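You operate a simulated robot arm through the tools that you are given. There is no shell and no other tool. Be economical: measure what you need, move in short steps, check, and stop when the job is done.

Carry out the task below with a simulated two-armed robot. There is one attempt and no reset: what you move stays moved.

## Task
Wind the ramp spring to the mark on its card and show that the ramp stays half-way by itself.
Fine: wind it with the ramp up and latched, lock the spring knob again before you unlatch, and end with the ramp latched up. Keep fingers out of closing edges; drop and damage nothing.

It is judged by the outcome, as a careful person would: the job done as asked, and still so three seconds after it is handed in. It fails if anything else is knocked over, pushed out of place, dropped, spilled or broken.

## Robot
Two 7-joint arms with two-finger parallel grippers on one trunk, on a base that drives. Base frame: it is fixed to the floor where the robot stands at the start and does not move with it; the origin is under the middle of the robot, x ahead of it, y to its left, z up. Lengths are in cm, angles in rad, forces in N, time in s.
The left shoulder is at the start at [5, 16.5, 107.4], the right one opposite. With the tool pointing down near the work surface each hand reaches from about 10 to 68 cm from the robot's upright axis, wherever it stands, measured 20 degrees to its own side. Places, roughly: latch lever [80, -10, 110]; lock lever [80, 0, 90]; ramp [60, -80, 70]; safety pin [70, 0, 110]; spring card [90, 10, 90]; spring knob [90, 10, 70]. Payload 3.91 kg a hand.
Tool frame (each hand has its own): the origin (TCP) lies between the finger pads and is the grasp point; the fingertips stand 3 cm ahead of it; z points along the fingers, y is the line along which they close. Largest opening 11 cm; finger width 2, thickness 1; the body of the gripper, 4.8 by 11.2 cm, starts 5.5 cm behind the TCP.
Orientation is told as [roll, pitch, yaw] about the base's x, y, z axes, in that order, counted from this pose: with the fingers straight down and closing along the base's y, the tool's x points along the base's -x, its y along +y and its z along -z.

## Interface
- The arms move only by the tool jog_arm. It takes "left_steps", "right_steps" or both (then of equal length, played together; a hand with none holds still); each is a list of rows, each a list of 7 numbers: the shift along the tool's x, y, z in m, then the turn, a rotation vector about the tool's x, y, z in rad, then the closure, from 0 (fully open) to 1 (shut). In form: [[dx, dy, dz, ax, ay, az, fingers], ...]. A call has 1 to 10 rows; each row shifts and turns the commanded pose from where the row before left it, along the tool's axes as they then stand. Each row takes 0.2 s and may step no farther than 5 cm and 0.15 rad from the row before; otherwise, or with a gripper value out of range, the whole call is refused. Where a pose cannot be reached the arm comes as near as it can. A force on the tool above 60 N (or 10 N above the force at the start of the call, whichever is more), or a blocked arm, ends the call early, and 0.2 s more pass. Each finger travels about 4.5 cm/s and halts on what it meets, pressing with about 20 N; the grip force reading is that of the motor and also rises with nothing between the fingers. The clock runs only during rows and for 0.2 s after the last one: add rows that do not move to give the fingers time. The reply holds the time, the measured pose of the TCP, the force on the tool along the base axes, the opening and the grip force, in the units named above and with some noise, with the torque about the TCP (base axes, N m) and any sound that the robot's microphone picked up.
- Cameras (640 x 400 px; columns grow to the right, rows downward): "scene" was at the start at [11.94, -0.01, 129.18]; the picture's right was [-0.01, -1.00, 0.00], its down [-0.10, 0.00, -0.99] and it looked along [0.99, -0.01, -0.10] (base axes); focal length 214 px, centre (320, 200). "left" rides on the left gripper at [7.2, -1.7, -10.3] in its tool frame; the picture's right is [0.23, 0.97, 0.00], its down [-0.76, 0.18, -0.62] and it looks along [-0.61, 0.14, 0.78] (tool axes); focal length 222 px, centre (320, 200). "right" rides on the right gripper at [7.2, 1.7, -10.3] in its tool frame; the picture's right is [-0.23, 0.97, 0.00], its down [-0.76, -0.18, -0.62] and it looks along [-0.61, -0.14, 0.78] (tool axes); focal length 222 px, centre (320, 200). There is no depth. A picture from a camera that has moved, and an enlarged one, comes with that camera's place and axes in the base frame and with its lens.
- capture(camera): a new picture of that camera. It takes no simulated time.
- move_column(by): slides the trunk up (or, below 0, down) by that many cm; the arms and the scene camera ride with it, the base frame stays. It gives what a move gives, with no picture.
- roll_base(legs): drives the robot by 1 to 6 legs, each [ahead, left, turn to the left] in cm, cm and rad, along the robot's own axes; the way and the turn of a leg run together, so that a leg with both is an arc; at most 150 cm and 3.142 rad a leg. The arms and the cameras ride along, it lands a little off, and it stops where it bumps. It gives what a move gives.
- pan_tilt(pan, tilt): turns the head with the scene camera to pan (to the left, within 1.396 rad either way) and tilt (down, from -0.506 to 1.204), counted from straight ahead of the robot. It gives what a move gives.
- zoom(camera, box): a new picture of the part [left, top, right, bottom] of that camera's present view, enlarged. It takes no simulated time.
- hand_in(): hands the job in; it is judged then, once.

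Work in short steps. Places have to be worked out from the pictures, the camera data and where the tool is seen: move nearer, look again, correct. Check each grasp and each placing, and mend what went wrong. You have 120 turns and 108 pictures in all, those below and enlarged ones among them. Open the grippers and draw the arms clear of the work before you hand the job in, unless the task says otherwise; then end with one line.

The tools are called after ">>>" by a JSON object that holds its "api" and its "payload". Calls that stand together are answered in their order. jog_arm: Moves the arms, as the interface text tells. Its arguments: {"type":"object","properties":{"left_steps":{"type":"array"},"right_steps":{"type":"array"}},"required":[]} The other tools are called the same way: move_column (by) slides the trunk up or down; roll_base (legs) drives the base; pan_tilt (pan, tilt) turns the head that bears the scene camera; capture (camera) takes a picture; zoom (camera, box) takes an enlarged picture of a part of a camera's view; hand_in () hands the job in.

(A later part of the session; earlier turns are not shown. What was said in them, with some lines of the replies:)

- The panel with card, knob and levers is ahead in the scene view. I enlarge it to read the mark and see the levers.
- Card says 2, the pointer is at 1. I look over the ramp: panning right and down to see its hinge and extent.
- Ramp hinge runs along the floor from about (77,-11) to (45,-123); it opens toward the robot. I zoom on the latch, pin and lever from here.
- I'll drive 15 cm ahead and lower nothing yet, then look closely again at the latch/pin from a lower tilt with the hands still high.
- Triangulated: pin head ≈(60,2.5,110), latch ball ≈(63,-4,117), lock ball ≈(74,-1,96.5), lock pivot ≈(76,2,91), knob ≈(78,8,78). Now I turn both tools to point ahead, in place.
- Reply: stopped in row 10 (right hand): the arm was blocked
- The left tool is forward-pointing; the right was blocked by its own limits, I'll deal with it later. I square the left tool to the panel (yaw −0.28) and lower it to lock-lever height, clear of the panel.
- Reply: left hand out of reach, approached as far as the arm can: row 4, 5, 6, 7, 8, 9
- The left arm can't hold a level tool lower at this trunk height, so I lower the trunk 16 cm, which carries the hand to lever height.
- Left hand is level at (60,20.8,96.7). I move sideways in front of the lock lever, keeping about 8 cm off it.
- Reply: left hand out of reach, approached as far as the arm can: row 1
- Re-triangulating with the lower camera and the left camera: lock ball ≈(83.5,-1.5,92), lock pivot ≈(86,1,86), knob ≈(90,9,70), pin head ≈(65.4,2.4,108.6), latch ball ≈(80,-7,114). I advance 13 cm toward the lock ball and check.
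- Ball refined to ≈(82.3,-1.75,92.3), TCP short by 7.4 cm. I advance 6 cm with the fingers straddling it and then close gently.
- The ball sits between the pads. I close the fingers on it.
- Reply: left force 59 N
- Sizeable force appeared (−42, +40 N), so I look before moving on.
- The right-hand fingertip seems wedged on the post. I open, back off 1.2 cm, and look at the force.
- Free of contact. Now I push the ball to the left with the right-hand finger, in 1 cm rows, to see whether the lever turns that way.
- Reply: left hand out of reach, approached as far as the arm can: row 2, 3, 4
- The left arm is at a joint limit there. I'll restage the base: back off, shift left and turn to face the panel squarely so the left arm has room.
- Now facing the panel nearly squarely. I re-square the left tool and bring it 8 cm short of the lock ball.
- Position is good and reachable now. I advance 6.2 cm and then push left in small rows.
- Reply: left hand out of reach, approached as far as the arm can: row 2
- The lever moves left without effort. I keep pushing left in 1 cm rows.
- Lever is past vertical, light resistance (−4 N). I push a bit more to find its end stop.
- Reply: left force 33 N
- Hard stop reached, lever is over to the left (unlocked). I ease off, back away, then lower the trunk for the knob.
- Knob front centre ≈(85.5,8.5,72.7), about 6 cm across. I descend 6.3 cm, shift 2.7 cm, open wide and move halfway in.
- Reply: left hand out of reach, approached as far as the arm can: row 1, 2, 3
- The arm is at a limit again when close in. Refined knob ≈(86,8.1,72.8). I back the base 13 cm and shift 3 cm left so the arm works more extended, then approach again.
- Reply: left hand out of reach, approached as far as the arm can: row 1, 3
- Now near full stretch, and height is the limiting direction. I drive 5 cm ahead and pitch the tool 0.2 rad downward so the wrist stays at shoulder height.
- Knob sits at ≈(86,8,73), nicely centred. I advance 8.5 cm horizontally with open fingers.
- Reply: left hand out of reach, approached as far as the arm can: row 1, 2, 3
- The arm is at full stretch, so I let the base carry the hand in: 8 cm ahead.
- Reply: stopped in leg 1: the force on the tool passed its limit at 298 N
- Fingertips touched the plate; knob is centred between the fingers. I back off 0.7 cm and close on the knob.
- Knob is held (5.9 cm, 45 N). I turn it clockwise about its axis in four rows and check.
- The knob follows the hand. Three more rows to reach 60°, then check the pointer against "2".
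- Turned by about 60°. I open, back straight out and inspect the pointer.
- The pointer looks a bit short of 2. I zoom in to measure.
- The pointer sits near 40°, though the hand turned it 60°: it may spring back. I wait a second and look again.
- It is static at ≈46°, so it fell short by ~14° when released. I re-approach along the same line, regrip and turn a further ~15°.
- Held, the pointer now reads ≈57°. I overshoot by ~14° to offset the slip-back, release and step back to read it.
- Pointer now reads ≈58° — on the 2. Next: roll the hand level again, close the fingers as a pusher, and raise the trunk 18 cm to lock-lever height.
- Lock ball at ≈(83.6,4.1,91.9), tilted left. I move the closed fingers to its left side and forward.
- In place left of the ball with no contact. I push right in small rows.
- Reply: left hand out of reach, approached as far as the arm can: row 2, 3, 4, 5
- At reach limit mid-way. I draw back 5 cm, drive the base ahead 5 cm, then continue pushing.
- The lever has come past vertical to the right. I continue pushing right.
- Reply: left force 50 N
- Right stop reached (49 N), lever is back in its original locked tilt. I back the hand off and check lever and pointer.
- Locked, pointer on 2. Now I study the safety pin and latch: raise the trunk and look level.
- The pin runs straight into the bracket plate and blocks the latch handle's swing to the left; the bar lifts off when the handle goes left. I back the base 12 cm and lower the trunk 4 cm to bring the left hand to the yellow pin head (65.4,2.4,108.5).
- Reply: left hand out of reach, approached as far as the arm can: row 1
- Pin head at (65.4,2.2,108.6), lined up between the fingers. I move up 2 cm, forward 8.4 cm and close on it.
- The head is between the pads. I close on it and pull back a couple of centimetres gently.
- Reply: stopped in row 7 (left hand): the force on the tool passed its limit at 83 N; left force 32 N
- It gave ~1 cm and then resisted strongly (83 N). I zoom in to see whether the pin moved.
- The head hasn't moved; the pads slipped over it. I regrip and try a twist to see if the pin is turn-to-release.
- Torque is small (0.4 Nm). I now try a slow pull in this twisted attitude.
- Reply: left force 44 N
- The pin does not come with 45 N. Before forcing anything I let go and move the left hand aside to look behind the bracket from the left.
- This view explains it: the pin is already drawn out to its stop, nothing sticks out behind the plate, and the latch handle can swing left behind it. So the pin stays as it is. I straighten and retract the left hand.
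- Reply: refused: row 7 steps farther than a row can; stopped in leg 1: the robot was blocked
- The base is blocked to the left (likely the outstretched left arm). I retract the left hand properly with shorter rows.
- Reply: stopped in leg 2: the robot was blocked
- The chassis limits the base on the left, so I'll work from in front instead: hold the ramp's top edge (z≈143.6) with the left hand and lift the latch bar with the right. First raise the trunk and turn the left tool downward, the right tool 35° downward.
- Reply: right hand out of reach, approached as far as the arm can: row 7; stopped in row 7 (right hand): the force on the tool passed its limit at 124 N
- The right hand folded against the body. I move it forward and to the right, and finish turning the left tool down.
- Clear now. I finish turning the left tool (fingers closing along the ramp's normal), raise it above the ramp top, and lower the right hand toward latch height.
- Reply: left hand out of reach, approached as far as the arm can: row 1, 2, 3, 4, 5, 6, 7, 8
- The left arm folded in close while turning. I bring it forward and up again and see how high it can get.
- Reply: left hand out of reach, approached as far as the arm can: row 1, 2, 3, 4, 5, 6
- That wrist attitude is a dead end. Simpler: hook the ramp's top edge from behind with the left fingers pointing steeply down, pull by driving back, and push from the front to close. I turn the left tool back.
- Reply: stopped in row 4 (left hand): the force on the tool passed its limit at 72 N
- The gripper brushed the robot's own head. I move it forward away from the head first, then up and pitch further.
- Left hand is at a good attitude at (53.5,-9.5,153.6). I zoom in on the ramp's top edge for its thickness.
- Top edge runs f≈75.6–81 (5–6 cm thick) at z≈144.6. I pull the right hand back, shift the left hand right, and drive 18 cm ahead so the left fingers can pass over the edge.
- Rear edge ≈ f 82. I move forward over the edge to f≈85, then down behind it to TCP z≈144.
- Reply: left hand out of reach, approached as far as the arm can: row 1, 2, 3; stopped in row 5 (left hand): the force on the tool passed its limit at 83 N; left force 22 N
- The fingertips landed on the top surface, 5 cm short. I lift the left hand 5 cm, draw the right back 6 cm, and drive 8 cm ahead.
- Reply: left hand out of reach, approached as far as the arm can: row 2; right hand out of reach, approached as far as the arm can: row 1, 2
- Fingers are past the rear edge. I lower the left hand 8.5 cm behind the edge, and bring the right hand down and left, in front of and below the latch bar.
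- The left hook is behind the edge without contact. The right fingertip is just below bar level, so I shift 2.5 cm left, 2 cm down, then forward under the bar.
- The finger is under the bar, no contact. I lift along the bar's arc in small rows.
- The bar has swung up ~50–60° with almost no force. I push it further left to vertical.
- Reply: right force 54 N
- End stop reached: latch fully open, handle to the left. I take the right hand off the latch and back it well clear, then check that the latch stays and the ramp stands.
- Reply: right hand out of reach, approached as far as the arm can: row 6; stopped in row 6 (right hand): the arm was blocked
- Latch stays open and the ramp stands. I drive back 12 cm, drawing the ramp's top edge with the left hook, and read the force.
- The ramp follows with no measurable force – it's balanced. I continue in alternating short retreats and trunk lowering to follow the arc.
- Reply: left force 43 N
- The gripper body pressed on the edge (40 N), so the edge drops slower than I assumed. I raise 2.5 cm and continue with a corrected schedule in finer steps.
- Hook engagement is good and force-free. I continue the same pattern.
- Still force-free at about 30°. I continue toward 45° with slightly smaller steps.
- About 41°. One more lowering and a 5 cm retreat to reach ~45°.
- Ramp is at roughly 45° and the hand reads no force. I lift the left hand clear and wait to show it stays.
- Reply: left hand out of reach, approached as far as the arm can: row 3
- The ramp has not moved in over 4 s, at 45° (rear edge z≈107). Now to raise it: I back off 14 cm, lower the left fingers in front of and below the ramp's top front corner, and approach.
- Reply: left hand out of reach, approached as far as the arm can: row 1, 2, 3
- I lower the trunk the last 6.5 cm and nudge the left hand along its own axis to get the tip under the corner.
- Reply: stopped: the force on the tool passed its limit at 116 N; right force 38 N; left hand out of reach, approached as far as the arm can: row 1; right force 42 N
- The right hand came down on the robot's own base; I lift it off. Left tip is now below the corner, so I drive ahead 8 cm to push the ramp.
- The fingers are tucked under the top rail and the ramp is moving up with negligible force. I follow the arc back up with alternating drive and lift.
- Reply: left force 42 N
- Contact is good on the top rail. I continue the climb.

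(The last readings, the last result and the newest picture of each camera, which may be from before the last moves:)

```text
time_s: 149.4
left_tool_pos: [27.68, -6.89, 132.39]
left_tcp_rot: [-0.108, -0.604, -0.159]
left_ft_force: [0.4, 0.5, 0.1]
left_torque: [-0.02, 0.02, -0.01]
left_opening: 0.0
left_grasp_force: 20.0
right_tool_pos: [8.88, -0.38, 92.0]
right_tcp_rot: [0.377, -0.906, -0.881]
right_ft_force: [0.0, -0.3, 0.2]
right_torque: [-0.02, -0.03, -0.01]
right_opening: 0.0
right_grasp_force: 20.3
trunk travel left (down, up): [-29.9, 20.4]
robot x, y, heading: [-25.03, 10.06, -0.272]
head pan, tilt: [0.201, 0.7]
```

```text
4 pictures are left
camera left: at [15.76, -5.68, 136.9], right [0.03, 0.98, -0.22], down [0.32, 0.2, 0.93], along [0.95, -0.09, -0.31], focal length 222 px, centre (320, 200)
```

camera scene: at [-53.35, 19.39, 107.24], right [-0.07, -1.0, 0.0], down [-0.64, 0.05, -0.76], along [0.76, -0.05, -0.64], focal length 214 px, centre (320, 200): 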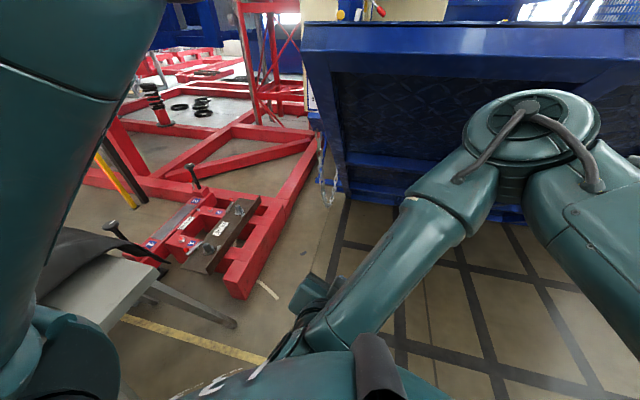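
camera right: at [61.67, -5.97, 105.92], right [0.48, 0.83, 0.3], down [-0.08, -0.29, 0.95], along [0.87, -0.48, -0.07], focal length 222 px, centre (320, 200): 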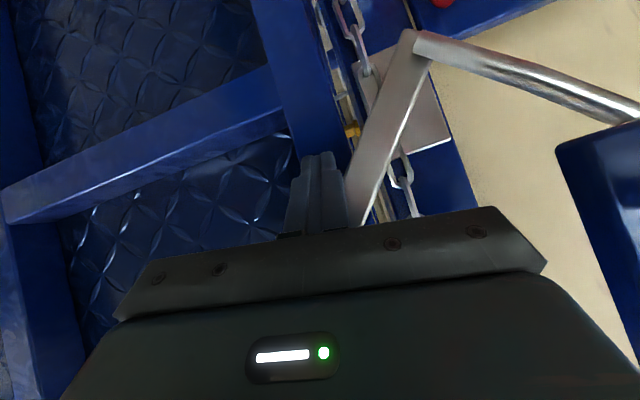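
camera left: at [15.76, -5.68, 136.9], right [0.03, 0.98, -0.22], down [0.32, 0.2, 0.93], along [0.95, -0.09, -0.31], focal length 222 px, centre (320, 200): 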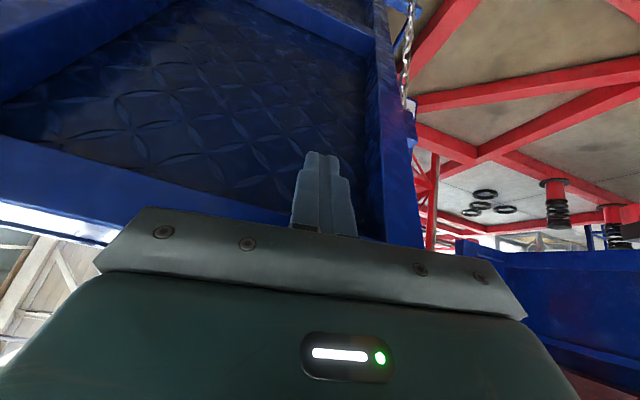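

About 20° left. I continue: drive and lift toward closed.

>>> {"api": "roll_base", "payload": {"legs": [[10, 0, 0]]}}

>>> {"api": "move_column", "payload": {"by": 3}}

>>> {"api": "roll_base", "payload": {"legs": [[10, 0, 0]]}}

>>> {"api": "move_column", "payload": {"by": 2}}

>>> {"api": "roll_base", "payload": {"legs": [[10, 0, 0]]}}

>>> {"api": "move_column", "payload": {"by": 1.5}}

>>> {"api": "roll_base", "payload": {"legs": [[6, 0, 0]]}}

```text
time_s: 150.6
left_tool_pos: [37.18, -9.67, 132.39]
left_tcp_rot: [-0.109, -0.604, -0.16]
left_ft_force: [0.8, -0.5, 0.4]
left_torque: [-0.01, 0.02, 0.02]
left_opening: 0.0
left_grasp_force: 20.2
right_tool_pos: [18.59, -3.0, 91.95]
right_tcp_rot: [0.375, -0.906, -0.882]
right_ft_force: [-0.5, -0.2, -0.9]
right_torque: [-0.03, 0.01, 0.03]
right_opening: 0.0
right_grasp_force: 19.5
trunk travel left (down, up): [-29.9, 20.4]
robot x, y, heading: [-15.29, 7.69, -0.274]
head pan, tilt: [0.201, 0.7]
```

```text
time_s: 151.3
left_tool_pos: [37.18, -9.56, 135.39]
left_tcp_rot: [-0.108, -0.605, -0.158]
left_ft_force: [0.1, -0.7, 0.2]
left_torque: [-0.01, 0.0, 0.02]
left_opening: 0.0
left_grasp_force: 20.1
right_tool_pos: [18.43, -3.09, 95.08]
right_tcp_rot: [0.376, -0.906, -0.882]
right_ft_force: [-0.4, -0.1, 0.1]
right_torque: [-0.01, -0.02, 0.01]
right_opening: 0.01
right_grasp_force: 20.0
trunk travel left (down, up): [-32.9, 17.4]
robot x, y, heading: [-15.54, 7.23, -0.269]
head pan, tilt: [0.201, 0.7]
```

```text
time_s: 152.5
left_tool_pos: [47.04, -12.2, 135.29]
left_tcp_rot: [-0.108, -0.602, -0.156]
left_ft_force: [0.6, 0.1, 0.0]
left_torque: [0.02, 0.03, 0.02]
left_opening: 0.01
left_grasp_force: 19.7
right_tool_pos: [28.23, -5.73, 95.07]
right_tcp_rot: [0.375, -0.906, -0.878]
right_ft_force: [0.1, 0.3, 1.7]
right_torque: [0.03, 0.04, 0.01]
right_opening: 0.01
right_grasp_force: 20.1
trunk travel left (down, up): [-32.9, 17.4]
robot x, y, heading: [-5.75, 4.33, -0.271]
head pan, tilt: [0.201, 0.7]
```

```text
time_s: 153.1
left_tool_pos: [46.96, -12.27, 137.39]
left_tcp_rot: [-0.109, -0.604, -0.158]
left_ft_force: [0.5, 0.0, -1.0]
left_torque: [0.0, 0.01, 0.0]
left_opening: 0.0
left_grasp_force: 20.1
right_tool_pos: [28.15, -5.67, 97.04]
right_tcp_rot: [0.375, -0.906, -0.881]
right_ft_force: [-0.1, 0.3, 0.5]
right_torque: [0.04, 0.01, 0.01]
right_opening: 0.0
right_grasp_force: 19.9
trunk travel left (down, up): [-34.9, 15.4]
robot x, y, heading: [-6.01, 4.41, -0.271]
head pan, tilt: [0.201, 0.7]
```

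```text
time_s: 154.3
left_tool_pos: [56.62, -14.78, 137.22]
left_tcp_rot: [-0.108, -0.603, -0.155]
left_ft_force: [0.2, -0.6, -0.1]
left_torque: [0.01, 0.01, -0.02]
left_opening: 0.0
left_grasp_force: 20.7
right_tool_pos: [37.65, -8.32, 96.9]
right_tcp_rot: [0.375, -0.907, -0.875]
right_ft_force: [1.3, -0.5, -0.3]
right_torque: [-0.02, -0.01, 0.01]
right_opening: 0.02
right_grasp_force: 19.8
trunk travel left (down, up): [-34.9, 15.4]
robot x, y, heading: [3.58, 1.9, -0.27]
head pan, tilt: [0.201, 0.7]
```

```text
time_s: 154.9
left_tool_pos: [56.42, -14.66, 138.89]
left_tcp_rot: [-0.108, -0.603, -0.153]
left_ft_force: [-0.4, 0.6, -0.1]
left_torque: [0.02, -0.01, 0.01]
left_opening: 0.0
left_grasp_force: 20.2
right_tool_pos: [37.68, -8.28, 98.51]
right_tcp_rot: [0.376, -0.907, -0.878]
right_ft_force: [-0.1, 0.7, -0.3]
right_torque: [-0.04, -0.01, -0.02]
right_opening: 0.0
right_grasp_force: 20.4
trunk travel left (down, up): [-36.4, 13.9]
robot x, y, heading: [3.45, 2.09, -0.266]
head pan, tilt: [0.201, 0.7]
```

```text
time_s: 155.9
left_tool_pos: [62.1, -16.3, 138.76]
left_tcp_rot: [-0.107, -0.602, -0.156]
left_ft_force: [0.7, -0.8, 0.1]
left_torque: [0.01, 0.01, -0.01]
left_opening: 0.0
left_grasp_force: 19.8
right_tool_pos: [43.17, -9.81, 98.56]
right_tcp_rot: [0.376, -0.906, -0.876]
right_ft_force: [0.7, 0.1, 0.1]
right_torque: [-0.01, 0.01, 0.02]
right_opening: 0.0
right_grasp_force: 19.3
trunk travel left (down, up): [-36.4, 13.9]
robot x, y, heading: [9.03, 0.29, -0.269]
head pan, tilt: [0.201, 0.7]
```

TCP at f≈64. Remaining ~10 cm; I go slowly: 6, then 2 cm steps watching the force.

>>> {"api": "roll_base", "payload": {"legs": [[6, 0, 0]]}}

>>> {"api": "roll_base", "payload": {"legs": [[3, 0, 0]]}}

>>> {"api": "capture", "payload": {"camera": "scene"}}

```text
time_s: 156.8
left_tool_pos: [67.85, -18.0, 138.67]
left_tcp_rot: [-0.107, -0.604, -0.157]
left_ft_force: [0.6, -0.9, -0.2]
left_torque: [0.03, 0.04, 0.01]
left_opening: 0.02
left_grasp_force: 19.8
right_tool_pos: [48.95, -11.42, 98.47]
right_tcp_rot: [0.375, -0.907, -0.879]
right_ft_force: [-0.5, -0.4, -0.4]
right_torque: [0.02, 0.02, 0.01]
right_opening: 0.0
right_grasp_force: 19.9
trunk travel left (down, up): [-36.4, 13.9]
robot x, y, heading: [14.75, -1.48, -0.273]
head pan, tilt: [0.201, 0.7]
```

```text
time_s: 157.7
left_tool_pos: [70.69, -18.73, 138.7]
left_tcp_rot: [-0.108, -0.604, -0.157]
left_ft_force: [0.6, -0.4, -0.2]
left_torque: [-0.02, 0.04, 0.03]
left_opening: 0.0
left_grasp_force: 19.8
right_tool_pos: [51.91, -12.33, 98.51]
right_tcp_rot: [0.377, -0.906, -0.88]
right_ft_force: [-0.5, 0.6, 0.0]
right_torque: [0.01, 0.0, 0.02]
right_opening: 0.02
right_grasp_force: 20.0
trunk travel left (down, up): [-36.4, 13.9]
robot x, y, heading: [17.42, -2.4, -0.276]
head pan, tilt: [0.201, 0.7]
```

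```text
3 pictures are left
camera scene: at [28.91, -3.52, 130.72], right [-0.07, -1.0, 0.0], down [-0.64, 0.05, -0.76], along [0.76, -0.05, -0.65], focal length 214 px, centre (320, 200)
```

scene: 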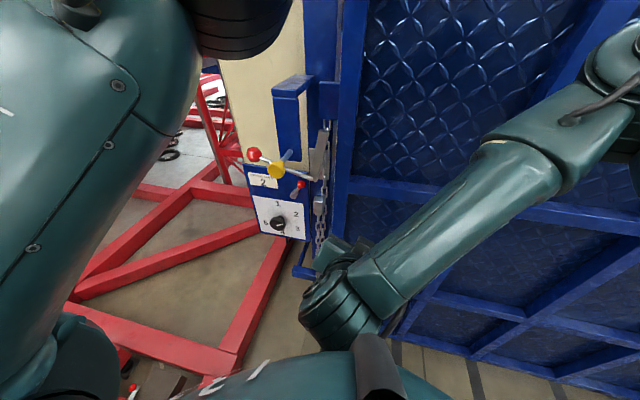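

Almost closed. I push 2 cm at a time until the stop is felt.

>>> {"api": "roll_base", "payload": {"legs": [[2.5, 0, 0]]}}

>>> {"api": "roll_base", "payload": {"legs": [[2, 0, 0]]}}

```text
time_s: 158.5
left_tool_pos: [71.69, -19.12, 139.2]
left_tcp_rot: [-0.102, -0.595, -0.161]
left_ft_force: [-48.8, 17.0, -12.5]
left_torque: [0.06, 1.42, -0.09]
left_opening: 0.01
left_grasp_force: 20.3
right_tool_pos: [53.54, -12.72, 98.88]
right_tcp_rot: [0.384, -0.911, -0.886]
right_ft_force: [0.2, 0.1, -0.2]
right_torque: [-0.02, 0.01, -0.01]
right_opening: 0.0
right_grasp_force: 20.2
trunk travel left (down, up): [-36.4, 13.9]
robot x, y, heading: [19.97, -2.95, -0.271]
head pan, tilt: [0.201, 0.7]
```

```text
time_s: 159.3
left_tool_pos: [71.73, -19.12, 139.15]
left_tcp_rot: [-0.096, -0.561, -0.169]
left_ft_force: [-27.1, 9.7, 3.0]
left_torque: [0.3, 0.36, -0.08]
left_opening: 0.02
left_grasp_force: 19.8
right_tool_pos: [54.53, -13.03, 98.67]
right_tcp_rot: [0.378, -0.909, -0.884]
right_ft_force: [-0.2, -0.8, 0.8]
right_torque: [0.01, 0.05, -0.02]
right_opening: 0.0
right_grasp_force: 20.4
trunk travel left (down, up): [-36.4, 13.9]
robot x, y, heading: [21.15, -3.43, -0.269]
head pan, tilt: [0.201, 0.7]
stopped in leg 1: the force on the tool passed its limit at 76 N (the readings are from after the stop); the commanded pose is now the measured one
```

The ramp is home against its stop with the left hand pressing 27 N. The bar stands upright at l≈11–14; I open the right hand to ~7 cm and bring it in front of the bar so the fingers straddle it, stopping 4 cm short.

>>> {"api": "jog_arm", "payload": {"right_steps": [[-0.004, 0.0357, -0.0157, 0, 0, 0, 0.6], [-0.004, 0.0357, -0.0157, 0, 0, 0, 0.36], [-0.004, 0.0357, -0.0157, 0, 0, 0, 0.36], [-0.0214, 0.013, 0.0346, 0, 0, 0, 0.36], [-0.0214, 0.013, 0.0346, 0, 0, 0, 0.36], [-0.0214, 0.013, 0.0346, 0, 0, 0, 0.36], [0, 0, 0, 0, 0, 0, 0.36]]}}

>>> {"api": "capture", "payload": {"camera": "right"}}

```text
time_s: 160.9
left_tool_pos: [71.79, -19.11, 139.11]
left_tcp_rot: [-0.095, -0.565, -0.17]
left_ft_force: [-32.1, 13.0, 9.4]
left_torque: [0.26, 0.36, 0.01]
left_opening: 0.02
left_grasp_force: 20.1
right_tool_pos: [69.73, -6.78, 104.9]
right_tcp_rot: [0.38, -0.911, -0.885]
right_ft_force: [-3.2, -3.4, 0.2]
right_torque: [0.05, -0.03, 0.09]
right_opening: 6.84
right_grasp_force: 0.1
trunk travel left (down, up): [-36.4, 13.9]
robot x, y, heading: [21.12, -2.83, -0.273]
head pan, tilt: [0.201, 0.7]
```

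```text
2 pictures are left
camera right: at [59.97, 1.6, 105.41], right [0.61, 0.69, 0.4], down [-0.27, -0.3, 0.92], along [0.75, -0.66, 0.0], focal length 222 px, centre (320, 200)
```

right: 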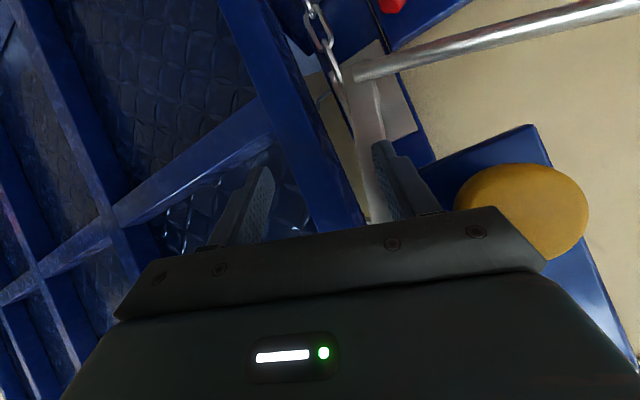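

The bar is between the fingers; the gripper body brushes the pin head on the left (3 N). I yaw the hand slightly so the body moves away from the pin, then go forward 3.5 cm.

>>> {"api": "jog_arm", "payload": {"right_steps": [[0, 0, 0, -0.079, 0.0225, -0.057, 0.36], [0, 0, 0, -0.079, 0.0225, -0.057, 0.36], [-0.01, 0.002, 0.0145, 0, 0, 0, 0.36], [-0.01, 0.002, 0.0145, 0, 0, 0, 0.36], [0, 0, 0, 0, 0, 0, 0.36]]}}

```text
time_s: 162.1
left_tool_pos: [71.7, -19.14, 139.16]
left_tcp_rot: [-0.095, -0.566, -0.167]
left_ft_force: [-24.2, 15.7, 6.8]
left_torque: [0.04, 0.4, 0.07]
left_opening: 0.0
left_grasp_force: 20.2
right_tool_pos: [72.82, -7.59, 104.81]
right_tcp_rot: [0.379, -0.91, -0.682]
right_ft_force: [-20.1, -8.9, 2.1]
right_torque: [0.27, -0.12, 0.81]
right_opening: 6.42
right_grasp_force: 0.0
trunk travel left (down, up): [-36.4, 13.9]
robot x, y, heading: [20.9, -2.91, -0.272]
head pan, tilt: [0.201, 0.7]
```

Light contact ahead (20 N). I ease back 0.5 cm and sweep right 3 cm to draw the bar over.

>>> {"api": "jog_arm", "payload": {"right_steps": [[0.003, -0.0005, -0.004, 0, 0, 0, 0.36], [-0.0037, -0.0145, -0.0006, 0, 0, 0, 0.36], [-0.0037, -0.0145, -0.0006, 0, 0, 0, 0.36], [0, 0, 0, 0, 0, 0, 0.36]]}}

>>> {"api": "capture", "payload": {"camera": "right"}}

```text
time_s: 163.1
left_tool_pos: [71.77, -19.03, 139.13]
left_tcp_rot: [-0.096, -0.565, -0.17]
left_ft_force: [-33.0, 12.9, 8.6]
left_torque: [0.0, 0.45, -0.01]
left_opening: 0.01
left_grasp_force: 19.7
right_tool_pos: [71.73, -10.18, 104.89]
right_tcp_rot: [0.383, -0.913, -0.684]
right_ft_force: [0.0, -0.1, -0.5]
right_torque: [-0.01, -0.03, -0.01]
right_opening: 7.03
right_grasp_force: 0.0
trunk travel left (down, up): [-36.4, 13.9]
robot x, y, heading: [20.84, -3.15, -0.274]
head pan, tilt: [0.201, 0.7]
```

```text
1 pictures are left
camera right: at [60.57, -3.94, 105.35], right [0.46, 0.79, 0.4], down [-0.2, -0.35, 0.92], along [0.87, -0.5, 0.0], focal length 222 px, centre (320, 200)
```

right: 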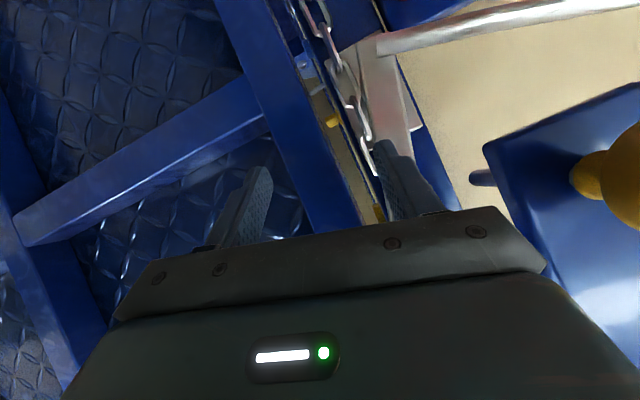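

The picture shows my contact pushed the safety pin in (its tip now shows behind the plate), which would block the handle's return. I must draw it back out: I back the right hand off and line it up with the pin axis (l≈19.4, z≈108.5).

>>> {"api": "jog_arm", "payload": {"right_steps": [[0.0262, -0.0053, -0.0383, 0, 0, 0, 0.36], [0.0262, -0.0053, -0.0383, 0, 0, 0, 0.36], [0.0262, -0.0053, -0.0383, 0, 0, 0, 0.36], [-0.0006, 0.0369, -0.0055, 0, 0, 0, 0.36], [-0.0006, 0.0369, -0.0055, 0, 0, 0, 0.36], [-0.0006, 0.0369, -0.0055, 0, 0, 0, 0.36], [0, 0, 0, 0, 0, 0, 0.36]]}}

```text
time_s: 164.7
left_tool_pos: [71.77, -19.17, 139.2]
left_tcp_rot: [-0.092, -0.564, -0.169]
left_ft_force: [-33.6, 11.9, 8.2]
left_torque: [0.11, 0.5, -0.05]
left_opening: 0.0
left_grasp_force: 20.4
right_tool_pos: [60.58, 3.65, 108.55]
right_tcp_rot: [0.38, -0.911, -0.684]
right_ft_force: [0.0, 0.1, 0.3]
right_torque: [0.04, 0.02, -0.01]
right_opening: 7.05
right_grasp_force: 0.1
trunk travel left (down, up): [-36.4, 13.9]
robot x, y, heading: [21.08, -2.81, -0.274]
head pan, tilt: [0.201, 0.7]
```

Exactly on the pin axis. I go forward 9.5 cm, close on the head and pull back 3 cm.

>>> {"api": "jog_arm", "payload": {"right_steps": [[-0.0266, 0.0054, 0.039, 0, 0, 0, 0.36], [-0.0266, 0.0054, 0.039, 0, 0, 0, 0.36], [0, 0, 0, 0, 0, 0, 0.6], [0, 0, 0, 0, 0, 0, 0.8], [0, 0, 0, 0, 0, 0, 0.88], [0, 0, 0, 0, 0, 0, 0.88]]}}

```text
time_s: 166.1
left_tool_pos: [71.76, -19.32, 139.21]
left_tcp_rot: [-0.093, -0.562, -0.169]
left_ft_force: [-27.8, 23.9, 7.0]
left_torque: [0.36, 0.37, 0.26]
left_opening: 0.02
left_grasp_force: 21.1
right_tool_pos: [69.95, 0.92, 108.02]
right_tcp_rot: [0.37, -0.911, -0.687]
right_ft_force: [-21.3, -29.6, -8.2]
right_torque: [-0.34, 0.15, -0.53]
right_opening: 5.32
right_grasp_force: 44.8
trunk travel left (down, up): [-36.4, 13.9]
robot x, y, heading: [21.21, -2.91, -0.272]
head pan, tilt: [0.201, 0.7]
```

5.3 cm opening means the tips caught the bracket plate. I open, back 2.8 cm and close again on the head.

>>> {"api": "jog_arm", "payload": {"right_steps": [[0, 0, 0, 0, 0, 0, 0.5], [0, 0, 0, 0, 0, 0, 0.36], [0.0157, -0.0032, -0.023, 0, 0, 0, 0.36], [0, 0, 0, 0, 0, 0, 0.6], [0, 0, 0, 0, 0, 0, 0.8], [0, 0, 0, 0, 0, 0, 0.88], [0, 0, 0, 0, 0, 0, 0.88]]}}

```text
time_s: 167.7
left_tool_pos: [71.85, -19.26, 139.02]
left_tcp_rot: [-0.092, -0.564, -0.17]
left_ft_force: [-32.4, 14.1, 4.8]
left_torque: [0.04, 0.61, 0.02]
left_opening: 0.02
left_grasp_force: 20.2
right_tool_pos: [67.24, 1.76, 108.18]
right_tcp_rot: [0.376, -0.91, -0.684]
right_ft_force: [-9.9, -10.8, -4.1]
right_torque: [-0.28, 0.15, -0.61]
right_opening: 2.88
right_grasp_force: 44.6
trunk travel left (down, up): [-36.4, 13.9]
robot x, y, heading: [20.99, -2.69, -0.269]
head pan, tilt: [0.201, 0.7]
```

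Gripping the head now (2.9 cm). I pull back in 1 cm rows.

>>> {"api": "jog_arm", "payload": {"right_steps": [[0.0056, -0.0011, -0.0082, 0, 0, 0, 0.92], [0.0056, -0.0011, -0.0082, 0, 0, 0, 0.92], [0.0056, -0.0011, -0.0082, 0, 0, 0, 0.92], [0.0056, -0.0011, -0.0082, 0, 0, 0, 0.92], [0, 0, 0, 0, 0, 0, 0.92]]}}

```text
time_s: 168.9
left_tool_pos: [71.86, -19.25, 139.21]
left_tcp_rot: [-0.093, -0.563, -0.171]
left_ft_force: [-41.4, 7.9, 8.2]
left_torque: [0.39, 0.54, -0.22]
left_opening: 0.02
left_grasp_force: 20.1
right_tool_pos: [63.28, 3.07, 108.14]
right_tcp_rot: [0.376, -0.907, -0.675]
right_ft_force: [-3.3, -2.1, -31.4]
right_torque: [-0.14, -0.52, 0.01]
right_opening: 2.8
right_grasp_force: 44.9
trunk travel left (down, up): [-36.4, 13.9]
robot x, y, heading: [21.1, -2.79, -0.27]
head pan, tilt: [0.201, 0.7]
```

The pin follows. I keep pulling to its stop, easing the vertical load.

>>> {"api": "jog_arm", "payload": {"right_steps": [[0.008, -0.0016, -0.0065, 0, 0, 0, 0.92], [0.0056, -0.0011, -0.0082, 0, 0, 0, 0.92], [0.0056, -0.0011, -0.0082, 0, 0, 0, 0.92], [0, 0, 0, 0, 0, 0, 0.92]]}}

```text
time_s: 169.9
left_tool_pos: [71.79, -19.24, 139.05]
left_tcp_rot: [-0.093, -0.562, -0.171]
left_ft_force: [-37.3, 8.9, 3.3]
left_torque: [-0.1, 0.73, -0.16]
left_opening: 0.01
left_grasp_force: 19.6
right_tool_pos: [60.6, 3.69, 108.31]
right_tcp_rot: [0.386, -0.913, -0.689]
right_ft_force: [-0.4, 0.3, 0.8]
right_torque: [-0.03, 0.01, 0.0]
right_opening: 0.9
right_grasp_force: 0.2
trunk travel left (down, up): [-36.4, 13.9]
robot x, y, heading: [20.97, -2.95, -0.273]
head pan, tilt: [0.201, 0.7]
```

The pads slipped off once the pin reached its out-stop. Now I use the right hand (closed) to press on the ramp at l≈0 so the left hand can be freed for the latch handle.

>>> {"api": "jog_arm", "payload": {"right_steps": [[-0.0119, -0.0459, -0.0018, 0, 0, 0, 1], [-0.0119, -0.0459, -0.0018, 0, 0, 0, 1], [-0.0119, -0.0459, -0.0018, 0, 0, 0, 1], [-0.0119, -0.0459, -0.0018, 0, 0, 0, 1], [-0.0262, 0.0053, 0.0383, 0, 0, 0, 1], [-0.0262, 0.0053, 0.0383, 0, 0, 0, 1], [-0.0262, 0.0053, 0.0383, 0, 0, 0, 1], [-0.009, 0.002, 0.0125, 0, 0, 0, 1]]}}

```text
time_s: 171.7
left_tool_pos: [71.88, -19.13, 139.12]
left_tcp_rot: [-0.093, -0.562, -0.17]
left_ft_force: [-36.7, 8.1, 4.7]
left_torque: [0.34, 0.56, -0.16]
left_opening: 0.01
left_grasp_force: 19.7
right_tool_pos: [70.87, -18.67, 108.2]
right_tcp_rot: [0.383, -0.912, -0.685]
right_ft_force: [-0.6, 0.2, 0.4]
right_torque: [-0.03, -0.05, 0.01]
right_opening: 0.03
right_grasp_force: 19.5
trunk travel left (down, up): [-36.4, 13.9]
robot x, y, heading: [20.62, -2.56, -0.273]
head pan, tilt: [0.201, 0.7]
```

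No contact yet (recessed panel). I advance in 1 cm rows until it touches.

>>> {"api": "jog_arm", "payload": {"right_steps": [[-0.0056, 0.0011, 0.0082, 0, 0, 0, 1], [-0.0056, 0.0011, 0.0082, 0, 0, 0, 1], [-0.0056, 0.0011, 0.0082, 0, 0, 0, 1], [-0.0056, 0.0011, 0.0082, 0, 0, 0, 1]]}}

```text
time_s: 172.2
left_tool_pos: [71.98, -19.25, 139.13]
left_tcp_rot: [-0.092, -0.568, -0.17]
left_ft_force: [-21.3, 5.4, 6.0]
left_torque: [0.24, 0.21, -0.1]
left_opening: 0.0
left_grasp_force: 20.3
right_tool_pos: [71.24, -18.65, 108.05]
right_tcp_rot: [0.371, -0.902, -0.667]
right_ft_force: [-20.7, -0.4, 6.1]
right_torque: [0.01, -0.04, -0.14]
right_opening: 0.01
right_grasp_force: 20.0
trunk travel left (down, up): [-36.4, 13.9]
robot x, y, heading: [20.56, -3.36, -0.269]
head pan, tilt: [0.201, 0.7]
stopped in row 2 (right hand): the force on the tool passed its limit at 74 N (the readings are from after the stop); the commanded pose is now the measured one
```

Right hand holds the ramp with ~20 N. From earlier views I place the latch ball at f≈74.5, l≈31, z≈103.7 (handle 19° above level). I take the left hand off the ramp, back and over to the left.

>>> {"api": "jog_arm", "payload": {"left_steps": [[0.0357, 0, -0.0308, 0, 0, 0, 1], [0.0357, 0, -0.0308, 0, 0, 0, 1], [0.0357, 0, -0.0308, 0, 0, 0, 0.8], [0, 0.0445, 0, 0, 0, 0, 0.6], [0, 0.0445, 0, 0, 0, 0, 0.36], [0, 0.0445, 0, 0, 0, 0, 0.36], [0, 0.0445, 0, 0, 0, 0, 0.36], [0, 0.0445, 0, 0, 0, 0, 0.36], [0, 0.0445, 0, 0, 0, 0, 0.36], [0, 0.0445, 0, 0, 0, 0, 0.36]]}}

```text
time_s: 174.4
left_tool_pos: [65.22, 14.34, 138.52]
left_tcp_rot: [-0.094, -0.567, -0.166]
left_ft_force: [0.6, -0.3, 0.4]
left_torque: [0.02, 0.02, -0.02]
left_opening: 7.04
left_grasp_force: 0.0
left hand out of reach, approached as far as the arm can: row 1
right_tool_pos: [71.4, -18.34, 107.93]
right_tcp_rot: [0.361, -0.902, -0.652]
right_ft_force: [-39.0, 19.7, 10.0]
right_torque: [0.02, 0.12, 0.34]
right_opening: 0.0
right_grasp_force: 19.7
trunk travel left (down, up): [-36.4, 13.9]
robot x, y, heading: [21.68, -3.05, -0.274]
head pan, tilt: [0.201, 0.7]
```

Left hand at f 59, l 30.8. I lower it 34 cm to ball height.

>>> {"api": "jog_arm", "payload": {"left_steps": [[0.0233, 0, 0.0363, 0, 0, 0, 0.36], [0.0233, 0, 0.0363, 0, 0, 0, 0.36], [0.0233, 0, 0.0363, 0, 0, 0, 0.36], [0.0233, 0, 0.0363, 0, 0, 0, 0.36], [0.0233, 0, 0.0363, 0, 0, 0, 0.36], [0.0233, 0, 0.0363, 0, 0, 0, 0.36], [0.0233, 0, 0.0363, 0, 0, 0, 0.36], [0.0233, 0, 0.0363, 0, 0, 0, 0.36]]}}

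```text
time_s: 176.2
left_tool_pos: [64.77, 11.7, 103.71]
left_tcp_rot: [-0.094, -0.566, -0.167]
left_ft_force: [0.2, 0.5, 0.7]
left_torque: [0.0, 0.01, -0.01]
left_opening: 7.03
left_grasp_force: 0.0
right_tool_pos: [71.41, -18.34, 107.84]
right_tcp_rot: [0.364, -0.898, -0.653]
right_ft_force: [-39.3, 18.0, 8.3]
right_torque: [-0.07, 0.16, 0.28]
right_opening: 0.01
right_grasp_force: 19.8
trunk travel left (down, up): [-36.4, 13.9]
robot x, y, heading: [20.7, -2.84, -0.273]
head pan, tilt: [0.201, 0.7]
```

I shift 2.6 cm left and 6 cm forward, then use the last picture to pin down the ball.

>>> {"api": "jog_arm", "payload": {"left_steps": [[-0.025, 0.013, 0.0162, 0, 0, 0, 0.36], [-0.025, 0.013, 0.0162, 0, 0, 0, 0.36], [0, 0, 0, 0, 0, 0, 0.36]]}}

>>> {"api": "capture", "payload": {"camera": "left"}}

```text
time_s: 177.0
left_tool_pos: [70.91, 12.7, 103.71]
left_tcp_rot: [-0.093, -0.565, -0.168]
left_ft_force: [0.2, 0.1, -0.9]
left_torque: [0.0, 0.02, -0.01]
left_opening: 7.07
left_grasp_force: 0.0
right_tool_pos: [71.42, -18.42, 107.82]
right_tcp_rot: [0.363, -0.9, -0.654]
right_ft_force: [-39.5, 17.8, 9.0]
right_torque: [0.09, 0.11, 0.25]
right_opening: 0.0
right_grasp_force: 20.5
trunk travel left (down, up): [-36.4, 13.9]
robot x, y, heading: [20.82, -3.49, -0.27]
head pan, tilt: [0.201, 0.7]
```

```text
0 pictures are left
camera left: at [59.21, 13.86, 108.56], right [0.02, 0.98, -0.2], down [0.35, 0.18, 0.92], along [0.94, -0.09, -0.34], focal length 222 px, centre (320, 200)
```

left: 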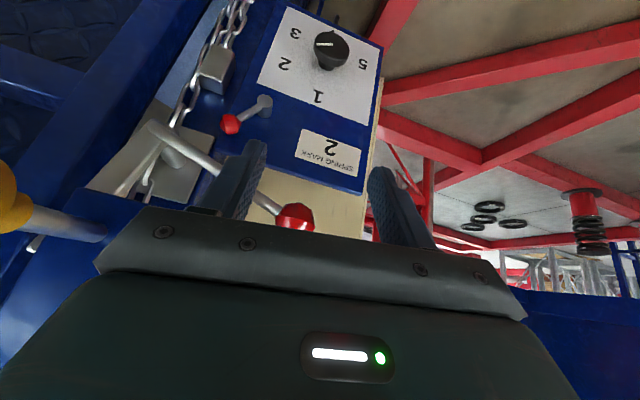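

No pictures left but a clear fix: ball ≈(f 75,l 30.5,z 103.2), pin drawn out. I close the left fingers, flatten the tilt to ~35°, and go under the handle shaft at l≈28.5.

>>> {"api": "jog_arm", "payload": {"left_steps": [[0, 0, 0, 0, -0.13, 0, 0.7], [0, 0, 0, 0, -0.13, 0, 1], [0, 0, 0, 0, -0.13, 0, 1], [0.0172, -0.011, 0.012, 0, 0, 0, 1], [0.0172, -0.011, 0.012, 0, 0, 0, 1], [0, 0, 0, 0, 0, 0, 1]]}}

```text
time_s: 178.4
left_tool_pos: [70.41, 10.56, 99.92]
left_tcp_rot: [-0.14, -0.954, -0.103]
left_ft_force: [0.5, 0.8, 0.1]
left_torque: [0.04, 0.0, 0.0]
left_opening: 0.0
left_grasp_force: 19.4
right_tool_pos: [71.5, -18.41, 107.85]
right_tcp_rot: [0.362, -0.9, -0.654]
right_ft_force: [-39.8, 18.0, 8.6]
right_torque: [0.15, 0.1, 0.29]
right_opening: 0.0
right_grasp_force: 20.1
trunk travel left (down, up): [-36.4, 13.9]
robot x, y, heading: [20.95, -2.73, -0.268]
head pan, tilt: [0.201, 0.7]
```

At f 65, l 28.5, z 99.9 as planned. I go forward under the shaft and then lift along the arc.

>>> {"api": "jog_arm", "payload": {"left_steps": [[-0.0225, 0, 0.0365, 0, 0, 0, 1], [-0.0235, 0, 0.0355, 0, 0, 0, 1], [-0.0164, 0, -0.0114, 0, 0, 0, 1], [-0.0172, -0.004, -0.012, 0, 0, 0, 1], [-0.0172, -0.005, -0.012, 0, 0, 0, 1], [-0.0172, -0.006, -0.012, 0, 0, 0, 1], [0, 0, 0, 0, 0, 0, 1]]}}

```text
time_s: 180.0
left_tool_pos: [78.95, 8.37, 107.99]
left_tcp_rot: [-0.14, -0.963, -0.092]
left_ft_force: [0.0, -1.0, 0.1]
left_torque: [0.0, -0.06, -0.03]
left_opening: 0.04
left_grasp_force: 19.9
right_tool_pos: [71.42, -18.3, 107.72]
right_tcp_rot: [0.363, -0.896, -0.656]
right_ft_force: [-40.6, 17.6, 7.3]
right_torque: [0.44, 0.03, 0.23]
right_opening: 0.0
right_grasp_force: 20.0
trunk travel left (down, up): [-36.4, 13.9]
robot x, y, heading: [20.74, -2.59, -0.274]
head pan, tilt: [0.201, 0.7]
```

Light contact reading; handle should be near 40°. I raise 2 cm more while easing 1.3 cm right (staying clear of the bracket).

>>> {"api": "jog_arm", "payload": {"left_steps": [[-0.008, -0.007, -0.006, 0, 0, 0, 1], [-0.0085, -0.007, -0.006, 0, 0, 0, 1], [0, 0, 0, 0, 0, 0, 1]]}}

```text
time_s: 180.8
left_tool_pos: [78.38, 6.83, 109.71]
left_tcp_rot: [-0.138, -0.954, -0.102]
left_ft_force: [0.6, 2.3, 0.7]
left_torque: [-0.04, 0.05, -0.05]
left_opening: 0.0
left_grasp_force: 20.1
right_tool_pos: [71.6, -18.39, 108.03]
right_tcp_rot: [0.362, -0.899, -0.653]
right_ft_force: [-39.9, 17.7, 8.2]
right_torque: [0.5, 0.0, 0.29]
right_opening: 0.01
right_grasp_force: 19.9
trunk travel left (down, up): [-36.4, 13.9]
robot x, y, heading: [20.77, -3.11, -0.275]
head pan, tilt: [0.201, 0.7]
```

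Contact is consistent with carrying the handle. Now the right hand leaves the ramp, rises 7 cm and moves left over the half-raised bar.

>>> {"api": "jog_arm", "payload": {"right_steps": [[0.0135, -0.0027, -0.0197, 0, 0, 0, 1], [-0.0276, 0.008, -0.02, 0, 0, 0, 1], [-0.0276, 0.008, -0.02, 0, 0, 0, 1], [0.0094, 0.0362, 0.0014, 0, 0, 0, 1], [0.0094, 0.0362, 0.0014, 0, 0, 0, 1], [0, 0, 0, 0, 0, 0, 1]]}}

```text
time_s: 182.2
left_tool_pos: [78.98, 6.7, 109.4]
left_tcp_rot: [-0.135, -0.946, -0.103]
left_ft_force: [5.8, 12.5, 0.4]
left_torque: [-0.43, 0.22, -0.53]
left_opening: 0.0
left_grasp_force: 20.5
right_tool_pos: [71.79, -10.63, 114.64]
right_tcp_rot: [0.362, -0.895, -0.662]
right_ft_force: [-1.4, -0.2, -0.1]
right_torque: [-0.03, 0.0, -0.01]
right_opening: 0.0
right_grasp_force: 20.2
trunk travel left (down, up): [-36.4, 13.9]
robot x, y, heading: [20.95, -2.76, -0.273]
head pan, tilt: [0.201, 0.7]
```

Right hand is at f 72, l 8.4, z 114.6, above the bar. I press down in 2 cm rows.

>>> {"api": "jog_arm", "payload": {"right_steps": [[0.0158, -0.0045, 0.0114, 0, 0, 0, 1], [0.0158, -0.0045, 0.0114, 0, 0, 0, 1], [0.0158, -0.0045, 0.0114, 0, 0, 0, 1], [0.0158, -0.0045, 0.0114, 0, 0, 0, 1], [0.0118, -0.0084, 0.0083, 0, 0, 0, 1], [0, 0, 0, 0, 0, 0, 1]]}}

```text
time_s: 183.6
left_tool_pos: [78.95, 6.79, 109.4]
left_tcp_rot: [-0.138, -0.948, -0.103]
left_ft_force: [5.1, 15.1, -0.1]
left_torque: [-0.44, 0.1, -0.71]
left_opening: 0.0
left_grasp_force: 19.8
right_tool_pos: [71.56, -11.22, 105.04]
right_tcp_rot: [0.36, -0.897, -0.661]
right_ft_force: [0.0, 0.3, -0.5]
right_torque: [0.05, 0.0, 0.02]
right_opening: 0.02
right_grasp_force: 20.7
trunk travel left (down, up): [-36.4, 13.9]
robot x, y, heading: [20.95, -3.15, -0.274]
head pan, tilt: [0.201, 0.7]
```

No resistance yet at z 105; the bar's rest position should be felt near z≈102.5. I ease the left hand off and continue down in 1 cm rows.

>>> {"api": "jog_arm", "payload": {"left_steps": [[0, 0.01, 0, 0, 0, 0, 1], [0, 0.005, 0, 0, 0, 0, 1], [0, 0, 0, 0, 0, 0, 1], [0, 0, 0, 0, 0, 0, 1]], "right_steps": [[0.0079, -0.0022, 0.0057, 0, 0, 0, 1], [0.0079, -0.0022, 0.0057, 0, 0, 0, 1], [0.0079, -0.0022, 0.0057, 0, 0, 0, 1], [0.0079, -0.0022, 0.0057, 0, 0, 0, 1]]}}

```text
time_s: 184.6
left_tool_pos: [79.11, 7.78, 109.38]
left_tcp_rot: [-0.134, -0.948, -0.107]
left_ft_force: [-0.2, 0.7, 0.1]
left_torque: [0.0, 0.01, -0.02]
left_opening: 0.02
left_grasp_force: 19.8
right_tool_pos: [71.38, -11.4, 100.98]
right_tcp_rot: [0.365, -0.896, -0.665]
right_ft_force: [0.2, 1.1, -0.6]
right_torque: [-0.03, 0.0, 0.0]
right_opening: 0.03
right_grasp_force: 20.2
trunk travel left (down, up): [-36.4, 13.9]
robot x, y, heading: [21.31, -3.1, -0.27]
head pan, tilt: [0.201, 0.7]
```

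No contact where the bar should be, so the fingertip (f≈74.3) passed in front of it. I go back up, move 2 cm further forward, and press down again.

>>> {"api": "jog_arm", "payload": {"right_steps": [[-0.0267, 0.0077, -0.0193, 0, 0, 0, 1], [-0.0267, 0.0077, -0.0193, 0, 0, 0, 1], [-0.0267, 0.0077, -0.0193, 0, 0, 0, 1], [-0.0267, 0.0077, -0.0193, 0, 0, 0, 1], [-0.0112, 0.0022, 0.0164, 0, 0, 0, 1], [0.0158, -0.0045, 0.0114, 0, 0, 0, 1], [0.0158, -0.0045, 0.0114, 0, 0, 0, 1], [0.0158, -0.0045, 0.0114, 0, 0, 0, 1], [0.0158, -0.0045, 0.0114, 0, 0, 0, 1]]}}

```text
time_s: 186.6
left_tool_pos: [79.18, 7.93, 109.28]
left_tcp_rot: [-0.135, -0.947, -0.108]
left_ft_force: [-0.4, -0.1, -0.4]
left_torque: [0.0, 0.0, 0.0]
left_opening: 0.0
left_grasp_force: 19.6
right_tool_pos: [73.45, -11.82, 106.29]
right_tcp_rot: [0.364, -0.895, -0.662]
right_ft_force: [-0.2, -1.0, 1.5]
right_torque: [-0.02, 0.0, -0.06]
right_opening: 0.0
right_grasp_force: 20.3
trunk travel left (down, up): [-36.4, 13.9]
robot x, y, heading: [20.77, -3.27, -0.275]
head pan, tilt: [0.201, 0.7]
```

Slight upward reaction (1.5 N) now. I continue down in 1 cm rows.

>>> {"api": "jog_arm", "payload": {"right_steps": [[0.0079, -0.0022, 0.0057, 0, 0, 0, 1], [0.0079, -0.0022, 0.0057, 0, 0, 0, 1], [0.0079, -0.0022, 0.0057, 0, 0, 0, 1], [0.0079, -0.0022, 0.0057, 0, 0, 0, 1], [0.0079, -0.0022, 0.0057, 0, 0, 0, 1]]}}

```text
time_s: 187.8
left_tool_pos: [78.89, 7.92, 109.57]
left_tcp_rot: [-0.135, -0.947, -0.106]
left_ft_force: [-1.0, -0.2, -1.3]
left_torque: [-0.02, 0.0, 0.0]
left_opening: 0.01
left_grasp_force: 20.2
right_tool_pos: [73.38, -11.86, 102.12]
right_tcp_rot: [0.378, -0.905, -0.674]
right_ft_force: [-5.7, -0.7, 22.6]
right_torque: [-0.23, -0.25, -0.05]
right_opening: 0.0
right_grasp_force: 20.9
trunk travel left (down, up): [-36.4, 13.9]
robot x, y, heading: [21.2, -2.73, -0.267]
head pan, tilt: [0.201, 0.7]
```

22 N upward at z 102.1 – exactly where the seated bar should be. One firmer press to make sure it is fully down.

>>> {"api": "jog_arm", "payload": {"right_steps": [[0.0079, -0.0022, 0.0057, 0, 0, 0, 1], [0.004, -0.0011, 0.0029, 0, 0, 0, 1], [0, 0, 0, 0, 0, 0, 1]]}}

```text
time_s: 188.4
left_tool_pos: [78.8, 7.84, 109.5]
left_tcp_rot: [-0.134, -0.952, -0.106]
left_ft_force: [0.0, -0.2, 0.2]
left_torque: [0.01, -0.01, 0.03]
left_opening: 0.0
left_grasp_force: 20.0
right_tool_pos: [73.57, -11.78, 102.16]
right_tcp_rot: [0.411, -0.927, -0.698]
right_ft_force: [-12.3, 1.1, 18.0]
right_torque: [-0.27, -0.09, -0.04]
right_opening: 0.0
right_grasp_force: 19.7
trunk travel left (down, up): [-36.4, 13.9]
robot x, y, heading: [20.58, -3.09, -0.268]
head pan, tilt: [0.201, 0.7]
stopped in row 2 (right hand): the force on the tool passed its limit at 63 N (the readings are from after the stop); the commanded pose is now the measured one
```

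It is hard against a stop at 63 N. As a check that the bar is level, I probe nearer its tip (l≈4.3): contact should occur at the same height.

>>> {"api": "jog_arm", "payload": {"right_steps": [[-0.0237, 0.0068, -0.0171, 0, 0, 0, 1], [-0.0087, -0.0338, -0.0013, 0, 0, 0, 1], [0.0158, -0.0045, 0.0114, 0, 0, 0, 1], [0.0079, -0.0022, 0.0057, 0, 0, 0, 1], [0.004, -0.0011, 0.0029, 0, 0, 0, 1], [0, 0, 0, 0, 0, 0, 1]]}}

```text
time_s: 189.8
left_tool_pos: [78.49, 7.96, 110.02]
left_tcp_rot: [-0.135, -0.956, -0.106]
left_ft_force: [-0.1, -0.4, 0.1]
left_torque: [0.0, -0.02, 0.01]
left_opening: 0.02
left_grasp_force: 19.6
right_tool_pos: [72.54, -15.17, 102.33]
right_tcp_rot: [0.421, -0.933, -0.711]
right_ft_force: [-39.9, -1.7, 45.4]
right_torque: [-0.8, -0.43, -0.32]
right_opening: 0.0
right_grasp_force: 20.0
trunk travel left (down, up): [-36.4, 13.9]
robot x, y, heading: [21.12, -3.16, -0.275]
head pan, tilt: [0.201, 0.7]
```

Same height (102.3) at l 4.2 – the bar is level across the ramp: latched. I draw both hands back, open them, and drive the base back.

>>> {"api": "jog_arm", "payload": {"left_steps": [[0, 0.005, -0.04, 0, 0, 0, 1], [0, 0.005, -0.045, 0, 0, 0, 1], [0, 0, -0.045, 0, 0, 0, 1], [0, 0, -0.03, 0, 0, 0, 0.6], [0, 0, 0, 0, 0, 0, 0.3], [0, 0, 0, 0, 0, 0, 0]], "right_steps": [[-0.01, 0, -0.035, 0, 0, 0, 1], [0, 0, -0.045, 0, 0, 0, 1], [0, 0, -0.045, 0, 0, 0, 1], [0, 0, -0.03, 0, 0, 0, 0.6], [0, 0, 0, 0, 0, 0, 0.3], [0, 0, 0, 0, 0, 0, 0]]}}

>>> {"api": "roll_base", "payload": {"legs": [[-25, 0, 0]]}}

```text
time_s: 191.2
left_tool_pos: [66.94, 12.52, 118.59]
left_tcp_rot: [-0.134, -0.948, -0.106]
left_ft_force: [-0.1, -0.2, -0.5]
left_torque: [0.03, 0.01, -0.01]
left_opening: 6.62
left_grasp_force: 0.0
right_tool_pos: [60.74, -12.95, 110.57]
right_tcp_rot: [0.399, -0.92, -0.691]
right_ft_force: [0.6, 0.9, -1.0]
right_torque: [0.02, 0.0, 0.01]
right_opening: 6.64
right_grasp_force: 0.0
trunk travel left (down, up): [-36.4, 13.9]
robot x, y, heading: [20.64, -3.16, -0.27]
head pan, tilt: [0.201, 0.7]
```

```text
time_s: 193.0
left_tool_pos: [42.06, 19.39, 118.6]
left_tcp_rot: [-0.135, -0.949, -0.106]
left_ft_force: [-0.2, 0.0, 0.1]
left_torque: [0.03, 0.01, 0.01]
left_opening: 10.97
left_grasp_force: 0.1
right_tool_pos: [36.07, -5.97, 110.53]
right_tcp_rot: [0.397, -0.92, -0.688]
right_ft_force: [0.5, 0.3, -0.2]
right_torque: [0.0, 0.04, 0.01]
right_opening: 10.99
right_grasp_force: 0.0
trunk travel left (down, up): [-36.4, 13.9]
robot x, y, heading: [-3.99, 4.11, -0.27]
head pan, tilt: [0.201, 0.7]
```

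Both grippers are open and clear, and the base is back. By touch the latch bar is level across the ramp, so I hand in.

>>> {"api": "hand_in", "payload": {}}

```text
The job is handed in.
```

I wound the spring to mark 2 and locked the knob while the ramp was still latched; the ramp then stood untouched at about 45° for over 4 s and is now back up and latched. I had no pictures left at the end, so the final latching is confirmed by touch only. I also pushed the safety pin in by accident while closing up and drew it back out; the last picture shows it out.
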